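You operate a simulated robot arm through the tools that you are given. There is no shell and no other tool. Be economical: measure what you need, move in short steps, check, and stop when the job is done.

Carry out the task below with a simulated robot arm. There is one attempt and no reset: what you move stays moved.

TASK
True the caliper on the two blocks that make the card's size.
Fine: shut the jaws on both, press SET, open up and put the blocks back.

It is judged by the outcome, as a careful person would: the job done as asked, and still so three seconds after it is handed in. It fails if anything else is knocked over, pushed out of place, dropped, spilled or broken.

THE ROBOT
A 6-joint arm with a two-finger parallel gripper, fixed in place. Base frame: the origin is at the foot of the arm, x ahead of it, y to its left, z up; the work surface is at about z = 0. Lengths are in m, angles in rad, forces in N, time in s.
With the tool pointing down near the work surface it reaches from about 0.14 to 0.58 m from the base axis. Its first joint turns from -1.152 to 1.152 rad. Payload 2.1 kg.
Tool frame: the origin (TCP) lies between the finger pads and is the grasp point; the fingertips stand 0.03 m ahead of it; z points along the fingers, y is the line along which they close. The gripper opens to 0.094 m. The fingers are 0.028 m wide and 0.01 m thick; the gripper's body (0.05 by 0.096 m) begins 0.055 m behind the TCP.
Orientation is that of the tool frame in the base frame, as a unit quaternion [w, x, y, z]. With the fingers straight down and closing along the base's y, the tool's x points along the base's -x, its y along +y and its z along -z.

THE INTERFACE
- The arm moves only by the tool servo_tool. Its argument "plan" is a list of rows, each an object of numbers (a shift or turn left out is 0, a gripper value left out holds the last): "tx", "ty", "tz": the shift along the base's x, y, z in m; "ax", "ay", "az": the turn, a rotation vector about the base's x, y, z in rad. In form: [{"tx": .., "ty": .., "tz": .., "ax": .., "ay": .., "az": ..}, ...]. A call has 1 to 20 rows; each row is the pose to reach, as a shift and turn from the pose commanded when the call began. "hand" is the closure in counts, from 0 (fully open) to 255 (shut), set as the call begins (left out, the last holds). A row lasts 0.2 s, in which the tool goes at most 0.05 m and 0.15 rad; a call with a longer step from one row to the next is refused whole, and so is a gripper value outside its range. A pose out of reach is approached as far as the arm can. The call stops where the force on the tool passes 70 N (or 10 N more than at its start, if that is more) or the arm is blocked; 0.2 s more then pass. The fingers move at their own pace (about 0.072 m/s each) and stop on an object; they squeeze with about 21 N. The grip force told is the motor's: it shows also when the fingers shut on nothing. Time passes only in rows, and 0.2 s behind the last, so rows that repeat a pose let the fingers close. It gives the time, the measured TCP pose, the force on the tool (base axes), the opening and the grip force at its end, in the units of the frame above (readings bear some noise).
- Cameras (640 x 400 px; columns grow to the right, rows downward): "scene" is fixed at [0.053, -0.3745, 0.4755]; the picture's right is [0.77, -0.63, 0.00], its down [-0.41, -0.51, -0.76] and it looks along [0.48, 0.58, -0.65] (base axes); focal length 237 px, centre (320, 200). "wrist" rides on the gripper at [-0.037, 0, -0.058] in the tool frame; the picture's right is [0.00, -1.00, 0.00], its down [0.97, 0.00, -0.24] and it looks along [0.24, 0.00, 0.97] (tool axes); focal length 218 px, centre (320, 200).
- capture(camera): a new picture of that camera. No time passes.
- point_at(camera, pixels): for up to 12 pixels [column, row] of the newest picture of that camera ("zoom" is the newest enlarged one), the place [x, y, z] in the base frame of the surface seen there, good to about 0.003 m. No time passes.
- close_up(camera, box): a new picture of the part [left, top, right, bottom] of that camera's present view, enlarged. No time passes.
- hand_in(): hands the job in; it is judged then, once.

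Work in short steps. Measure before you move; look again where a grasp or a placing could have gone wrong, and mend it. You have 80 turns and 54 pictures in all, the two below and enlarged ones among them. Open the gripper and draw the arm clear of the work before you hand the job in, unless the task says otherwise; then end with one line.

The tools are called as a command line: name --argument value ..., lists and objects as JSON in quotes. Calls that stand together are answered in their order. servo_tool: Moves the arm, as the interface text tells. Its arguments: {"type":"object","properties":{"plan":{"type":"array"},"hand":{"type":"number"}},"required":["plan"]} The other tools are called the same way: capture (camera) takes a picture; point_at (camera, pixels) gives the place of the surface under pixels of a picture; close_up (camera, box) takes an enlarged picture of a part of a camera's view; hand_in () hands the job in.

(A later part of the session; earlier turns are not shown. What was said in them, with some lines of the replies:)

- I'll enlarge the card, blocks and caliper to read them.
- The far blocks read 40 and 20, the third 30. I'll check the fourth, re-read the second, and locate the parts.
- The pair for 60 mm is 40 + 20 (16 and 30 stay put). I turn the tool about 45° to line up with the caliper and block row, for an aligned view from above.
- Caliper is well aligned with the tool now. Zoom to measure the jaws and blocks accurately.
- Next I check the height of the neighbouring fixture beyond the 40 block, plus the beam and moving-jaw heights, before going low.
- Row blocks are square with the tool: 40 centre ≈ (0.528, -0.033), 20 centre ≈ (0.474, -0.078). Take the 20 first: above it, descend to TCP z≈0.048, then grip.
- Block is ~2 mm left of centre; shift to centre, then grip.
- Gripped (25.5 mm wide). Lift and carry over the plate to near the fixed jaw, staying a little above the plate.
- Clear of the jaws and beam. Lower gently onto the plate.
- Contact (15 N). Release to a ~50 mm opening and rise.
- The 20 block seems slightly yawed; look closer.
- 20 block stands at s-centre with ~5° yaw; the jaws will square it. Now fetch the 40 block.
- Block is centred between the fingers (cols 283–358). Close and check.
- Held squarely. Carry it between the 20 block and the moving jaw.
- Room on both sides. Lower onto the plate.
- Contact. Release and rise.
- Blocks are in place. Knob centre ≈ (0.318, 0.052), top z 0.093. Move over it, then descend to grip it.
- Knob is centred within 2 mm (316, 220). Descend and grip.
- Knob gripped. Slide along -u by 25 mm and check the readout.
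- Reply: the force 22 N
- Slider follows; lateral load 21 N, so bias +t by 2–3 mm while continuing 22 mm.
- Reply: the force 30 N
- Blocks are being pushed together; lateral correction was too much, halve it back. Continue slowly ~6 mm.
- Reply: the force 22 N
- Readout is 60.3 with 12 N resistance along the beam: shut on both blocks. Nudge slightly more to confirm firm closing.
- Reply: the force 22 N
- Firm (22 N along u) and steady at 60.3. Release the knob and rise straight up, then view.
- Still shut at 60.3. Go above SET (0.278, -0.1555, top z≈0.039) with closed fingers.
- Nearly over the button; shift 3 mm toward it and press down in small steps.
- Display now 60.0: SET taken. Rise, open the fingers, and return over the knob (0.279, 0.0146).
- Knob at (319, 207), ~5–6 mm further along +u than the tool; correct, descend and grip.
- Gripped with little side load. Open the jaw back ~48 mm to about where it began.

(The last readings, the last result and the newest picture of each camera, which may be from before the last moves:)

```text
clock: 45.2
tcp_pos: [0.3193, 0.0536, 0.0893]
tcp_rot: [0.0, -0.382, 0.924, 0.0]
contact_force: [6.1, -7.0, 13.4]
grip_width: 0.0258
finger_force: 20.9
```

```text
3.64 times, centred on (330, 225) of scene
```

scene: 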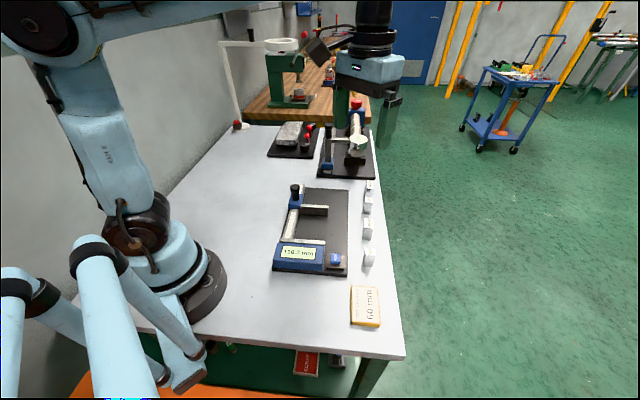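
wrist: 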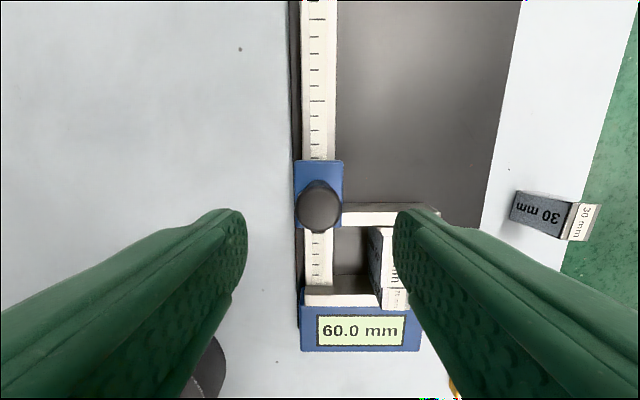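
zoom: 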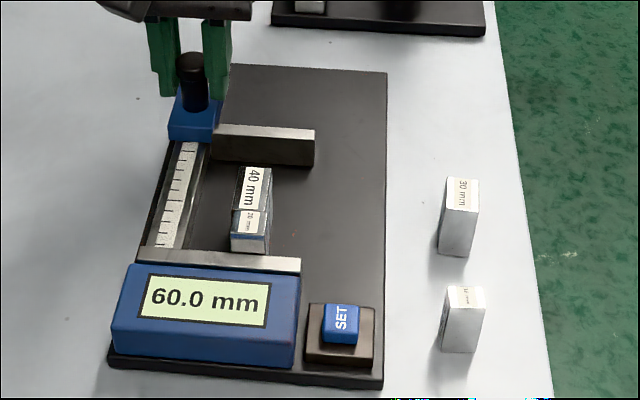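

Jaw open. Release, rise, and move over the 40 block.

servo_tool --plan '[{}, {}, {}]' --hand 90

servo_tool --plan '[{"tz": 0.04}, {"tz": 0.075}, {"tz": 0.075, "tx": -0.01, "ty": -0.04}, {"tz": 0.075, "tx": -0.02, "ty": -0.08}, {"tz": 0.075, "tx": -0.027, "ty": -0.108}, {"tz": 0.06, "tx": -0.027, "ty": -0.108}, {"tz": 0.06, "tx": -0.027, "ty": -0.108}]' --hand 118

capture --camera "wrist"

point_at --camera "wrist" --pixels '[[320, 200], [320, 240]]'

```text
clock: 46.0
tcp_pos: [0.3185, 0.0535, 0.0891]
tcp_rot: [0.0, -0.382, 0.924, 0.0]
contact_force: [0.5, 0.1, -0.1]
grip_width: 0.0609
finger_force: 0.1
```

```text
clock: 47.6
tcp_pos: [0.2913, -0.0546, 0.1495]
tcp_rot: [0.0, -0.383, 0.924, 0.0]
contact_force: [-0.3, 0.0, -0.2]
grip_width: 0.0503
finger_force: 0.0
```

```text
14 pictures are left
```

wrist: 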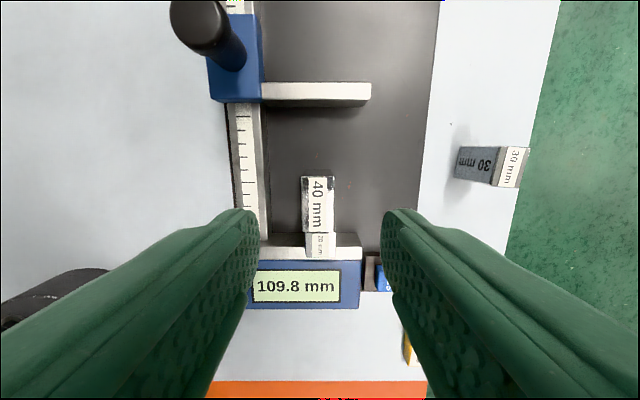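

```text
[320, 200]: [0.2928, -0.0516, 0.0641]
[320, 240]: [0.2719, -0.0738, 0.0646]
```

Display now tracks (109.8 after SET; offset removed). 40 block centred at (318, 205); shift 2.5 mm away from the 20, descend and grip.

servo_tool --plan '[{"tx": 0.0013, "ty": 0.0023, "tz": -0.03}, {"tx": 0.0013, "ty": 0.0023, "tz": -0.06}, {"tx": 0.0013, "ty": 0.0023, "tz": -0.077}, {"tx": 0.0013, "ty": 0.0023, "tz": -0.085}, {"tx": 0.0013, "ty": 0.0023, "tz": -0.085}]'

servo_tool --plan '[{}, {}, {}]' --hand 255

capture --camera "wrist"

```text
clock: 48.8
tcp_pos: [0.2915, -0.0524, 0.0654]
tcp_rot: [-0.001, -0.382, 0.924, 0.001]
contact_force: [-1.2, 0.3, -0.3]
grip_width: 0.0506
finger_force: 0.0
```

```text
clock: 49.6
tcp_pos: [0.2896, -0.0518, 0.0649]
tcp_rot: [0.0, -0.382, 0.924, 0.0]
contact_force: [0.4, 0.4, -0.2]
grip_width: 0.0262
finger_force: 21.2
```

```text
13 pictures are left
```

wrist: 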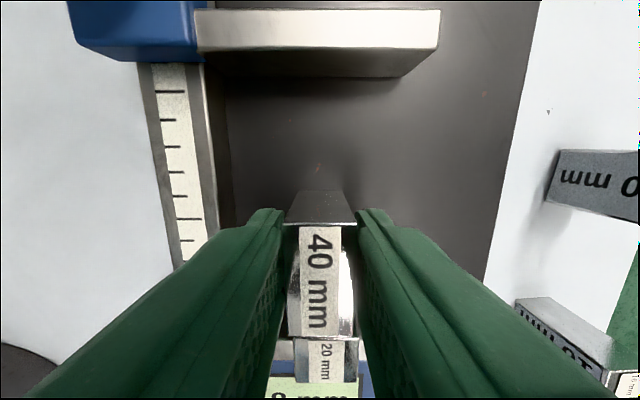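

Gripped; relative to the original grip the block sits ~5 mm lower in s, so put-down TCP = (0.531, -0.030). Separate, lift, carry back.

servo_tool --plan '[{"tx": 0.003, "ty": 0.003, "tz": 0.002}, {"tx": 0.005, "ty": 0.005, "tz": 0.02}, {"tx": 0.005, "ty": 0.005, "tz": 0.06}, {"tx": 0.01, "ty": 0.005, "tz": 0.085}, {"tx": 0.05, "ty": 0.008, "tz": 0.085}, {"tx": 0.095, "ty": 0.011, "tz": 0.085}, {"tx": 0.14, "ty": 0.014, "tz": 0.085}, {"tx": 0.185, "ty": 0.018, "tz": 0.085}, {"tx": 0.22, "ty": 0.021, "tz": 0.085}, {"tx": 0.2406, "ty": 0.0222, "tz": 0.085}, {"tx": 0.2406, "ty": 0.0222, "tz": 0.05}, {"tx": 0.2406, "ty": 0.0222, "tz": 0.015}, {"tx": 0.2406, "ty": 0.0222, "tz": -0.005}, {"tx": 0.2406, "ty": 0.0222, "tz": -0.011}, {"tx": 0.2406, "ty": 0.0222, "tz": -0.011}]'

close_up --camera "scene" --box '[270, 150, 400, 280]'

```text
clock: 52.8
tcp_pos: [0.5325, -0.0297, 0.054]
tcp_rot: [0.001, -0.382, 0.924, 0.0]
contact_force: [0.0, 0.0, -3.1]
grip_width: 0.0264
finger_force: 21.0
```

```text
3.08 times, centred on (335, 215) of scene
```

zoom: 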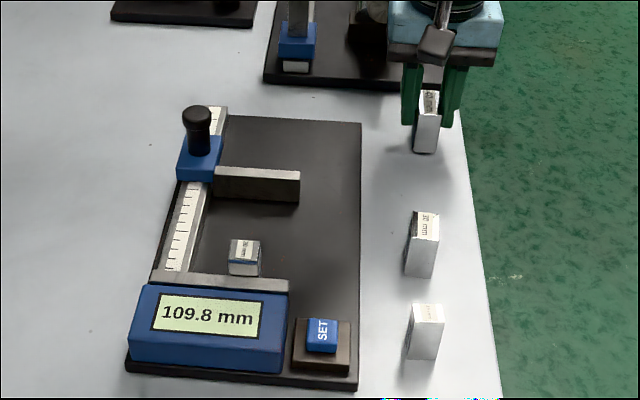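

Lower gently to table contact.

servo_tool --plan '[{"tz": -0.0015}, {"tz": -0.003}, {"tz": -0.004}, {"tz": -0.004}]'

```text
clock: 53.8
tcp_pos: [0.5322, -0.0297, 0.0496]
tcp_rot: [-0.001, -0.383, 0.924, 0.0]
contact_force: [0.0, -0.9, -2.5]
grip_width: 0.0265
finger_force: 20.4
```

servo_tool --plan '[{"tz": -0.0008}, {"tz": -0.0014}, {"tz": -0.0014}]'

```text
clock: 54.6
tcp_pos: [0.5306, -0.03, 0.0487]
tcp_rot: [-0.001, -0.383, 0.924, 0.0]
contact_force: [-1.6, 0.4, 16.4]
grip_width: 0.0264
finger_force: 21.2
```

Contact. Release, rise and go over the 20 block.

servo_tool --plan '[{"tz": 0.0008}, {"tz": 0.0008}, {"tz": 0.0008}]' --hand 118

servo_tool --plan '[{"tz": 0.04}, {"tz": 0.08}, {"tz": 0.1}, {"tz": 0.1, "tx": -0.045, "ty": -0.008}, {"tz": 0.1, "tx": -0.09, "ty": -0.016}, {"tz": 0.1, "tx": -0.135, "ty": -0.024}, {"tz": 0.1, "tx": -0.18, "ty": -0.032}, {"tz": 0.1, "tx": -0.225, "ty": -0.039}, {"tz": 0.1, "tx": -0.2595, "ty": -0.045}, {"tz": 0.08, "tx": -0.2595, "ty": -0.045}, {"tz": 0.08, "tx": -0.2595, "ty": -0.045}]'

capture --camera "wrist"

close_up --camera "scene" --box '[330, 170, 410, 220]'

```text
clock: 55.4
tcp_pos: [0.5333, -0.0298, 0.0493]
tcp_rot: [0.0, -0.383, 0.924, -0.001]
contact_force: [0.4, 0.5, -0.6]
grip_width: 0.0504
finger_force: 0.0
```

```text
clock: 57.8
tcp_pos: [0.2716, -0.0739, 0.13]
tcp_rot: [0.0, -0.383, 0.924, -0.001]
contact_force: [-0.7, -0.4, -0.3]
grip_width: 0.0506
finger_force: 0.0
```

```text
11 pictures are left
```

wrist: 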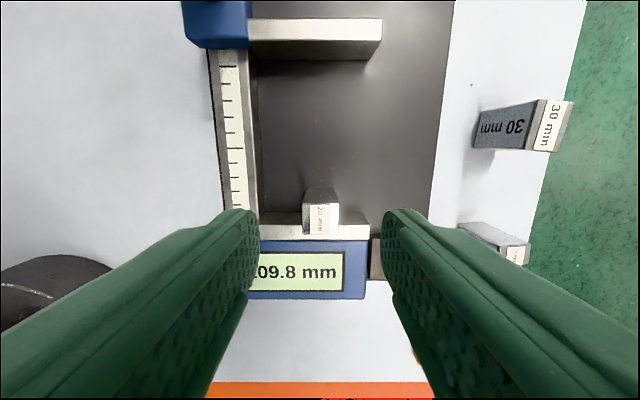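

```text
8.00 times, centred on (370, 195) of scene
```

zoom: 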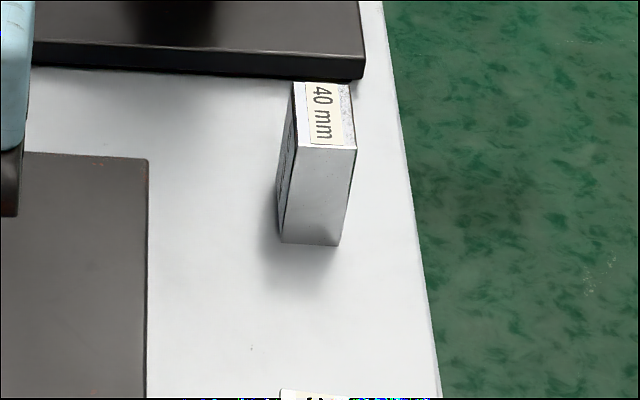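

40 is back on its spot. 20 block top centre (321, 219), ~5 mm below TCP as planned. Descend with tips just above jaw height and grip.

servo_tool --plan '[{"tz": -0.025}, {"tz": -0.042}, {"tz": -0.051}, {"tz": -0.051}]'

servo_tool --plan '[{}, {}, {}]' --hand 255

capture --camera "wrist"

```text
clock: 58.8
tcp_pos: [0.2713, -0.0739, 0.079]
tcp_rot: [0.0, -0.383, 0.924, -0.001]
contact_force: [-0.1, -1.2, 0.1]
grip_width: 0.0503
finger_force: 0.0
```

```text
clock: 59.6
tcp_pos: [0.2714, -0.0752, 0.0778]
tcp_rot: [0.0, -0.382, 0.924, 0.0]
contact_force: [-0.7, 0.4, -0.1]
grip_width: 0.0217
finger_force: 21.5
```

```text
9 pictures are left
```

wrist: 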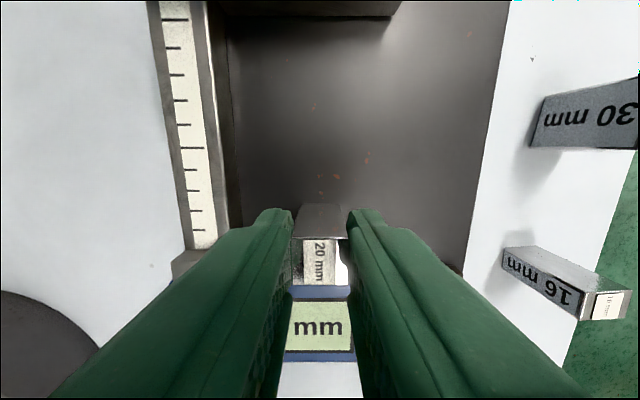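

Gripped. Ease off the jaw, lift, carry back to its spot: TCP target (0.477, -0.073), stopping ~3 mm above the table.

servo_tool --plan '[{"tx": 0.002, "ty": 0.002, "tz": 0.003}, {"tx": 0.004, "ty": 0.004, "tz": 0.03}, {"tx": 0.004, "ty": 0.004, "tz": 0.07}, {"tx": 0.045, "ty": 0.004, "tz": 0.075}, {"tx": 0.09, "ty": 0.003, "tz": 0.075}, {"tx": 0.135, "ty": 0.002, "tz": 0.075}, {"tx": 0.175, "ty": 0.0017, "tz": 0.075}, {"tx": 0.2059, "ty": 0.0017, "tz": 0.075}, {"tx": 0.2059, "ty": 0.0017, "tz": 0.04}, {"tx": 0.2059, "ty": 0.0017, "tz": 0.01}, {"tx": 0.2059, "ty": 0.0017, "tz": -0.008}, {"tx": 0.2059, "ty": 0.0017, "tz": -0.012}, {"tx": 0.2059, "ty": 0.0017, "tz": -0.012}]'

close_up --camera "scene" --box '[330, 170, 410, 220]'

```text
clock: 62.4
tcp_pos: [0.4776, -0.0727, 0.0649]
tcp_rot: [0.0, -0.383, 0.924, 0.0]
contact_force: [-0.2, -0.5, -1.6]
grip_width: 0.0214
finger_force: 21.2
```

```text
8.00 times, centred on (370, 195) of scene
```

zoom: 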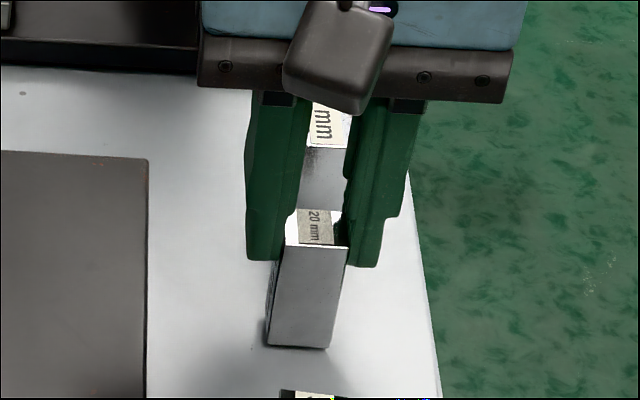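

Matches the original footprint. Lower to contact.

servo_tool --plan '[{"tz": -0.0015}, {"tz": -0.0025}, {"tz": -0.0025}]'

```text
clock: 63.2
tcp_pos: [0.4786, -0.0729, 0.063]
tcp_rot: [0.0, -0.382, 0.924, 0.0]
contact_force: [-0.1, 0.7, -1.2]
grip_width: 0.0217
finger_force: 21.3
```

servo_tool --plan '[{"tz": -0.0008}, {"tz": -0.0014}, {"tz": -0.0014}]'

```text
clock: 64.0
tcp_pos: [0.4787, -0.0727, 0.0627]
tcp_rot: [0.001, -0.383, 0.924, 0.0]
contact_force: [-1.6, 2.6, 13.0]
grip_width: 0.0217
finger_force: 21.3
```

Contact. Release, rise well clear, and look.

servo_tool --plan '[{"tz": 0.0006}, {"tz": 0.0006}, {"tz": 0.0006}]' --hand 118

servo_tool --plan '[{"tz": 0.04}, {"tz": 0.08}, {"tz": 0.12}, {"tz": 0.16}, {"tz": 0.2, "tx": -0.03}, {"tz": 0.24, "tx": -0.06}, {"tz": 0.24, "tx": -0.08}, {"tz": 0.24, "tx": -0.08}]' --hand 0

capture --camera "wrist"

close_up --camera "scene" --box '[260, 150, 400, 290]'

close_up --camera "scene" --box '[330, 170, 410, 220]'

```text
clock: 64.8
tcp_pos: [0.4788, -0.0744, 0.0621]
tcp_rot: [0.0, -0.382, 0.924, 0.0]
contact_force: [-0.4, -0.2, -0.5]
grip_width: 0.0504
finger_force: 0.1
```

```text
clock: 66.6
tcp_pos: [0.3993, -0.0726, 0.3041]
tcp_rot: [0.0, -0.383, 0.924, 0.0]
contact_force: [0.6, 0.0, 0.0]
grip_width: 0.0939
finger_force: 0.0
```

```text
7 pictures are left
```

wrist: 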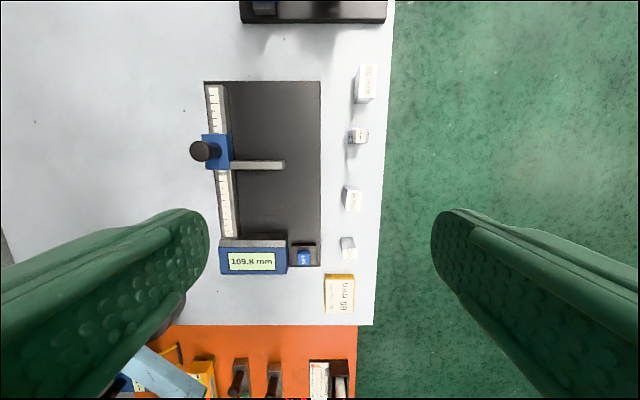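

```text
2.86 times, centred on (330, 220) of scene
```

zoom: 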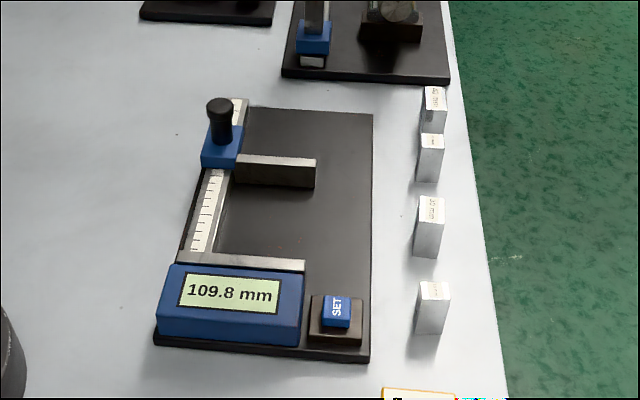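

```text
8.00 times, centred on (370, 195) of scene
```

zoom: 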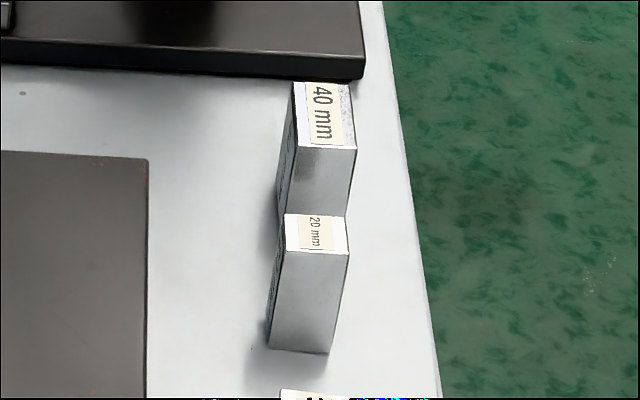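

Both blocks stand on their old spots, the caliper is set and open, and the arm is clear with the gripper open. I'm handing in.

hand_in

```text
The job is handed in.
```

The caliper is trued on the 40 mm and 20 mm blocks, the pair that makes the card's 60 mm. With the jaws shut on both it read 60.3 mm, and 60.0 mm after SET; the jaws are open again and both blocks are back on their spots.
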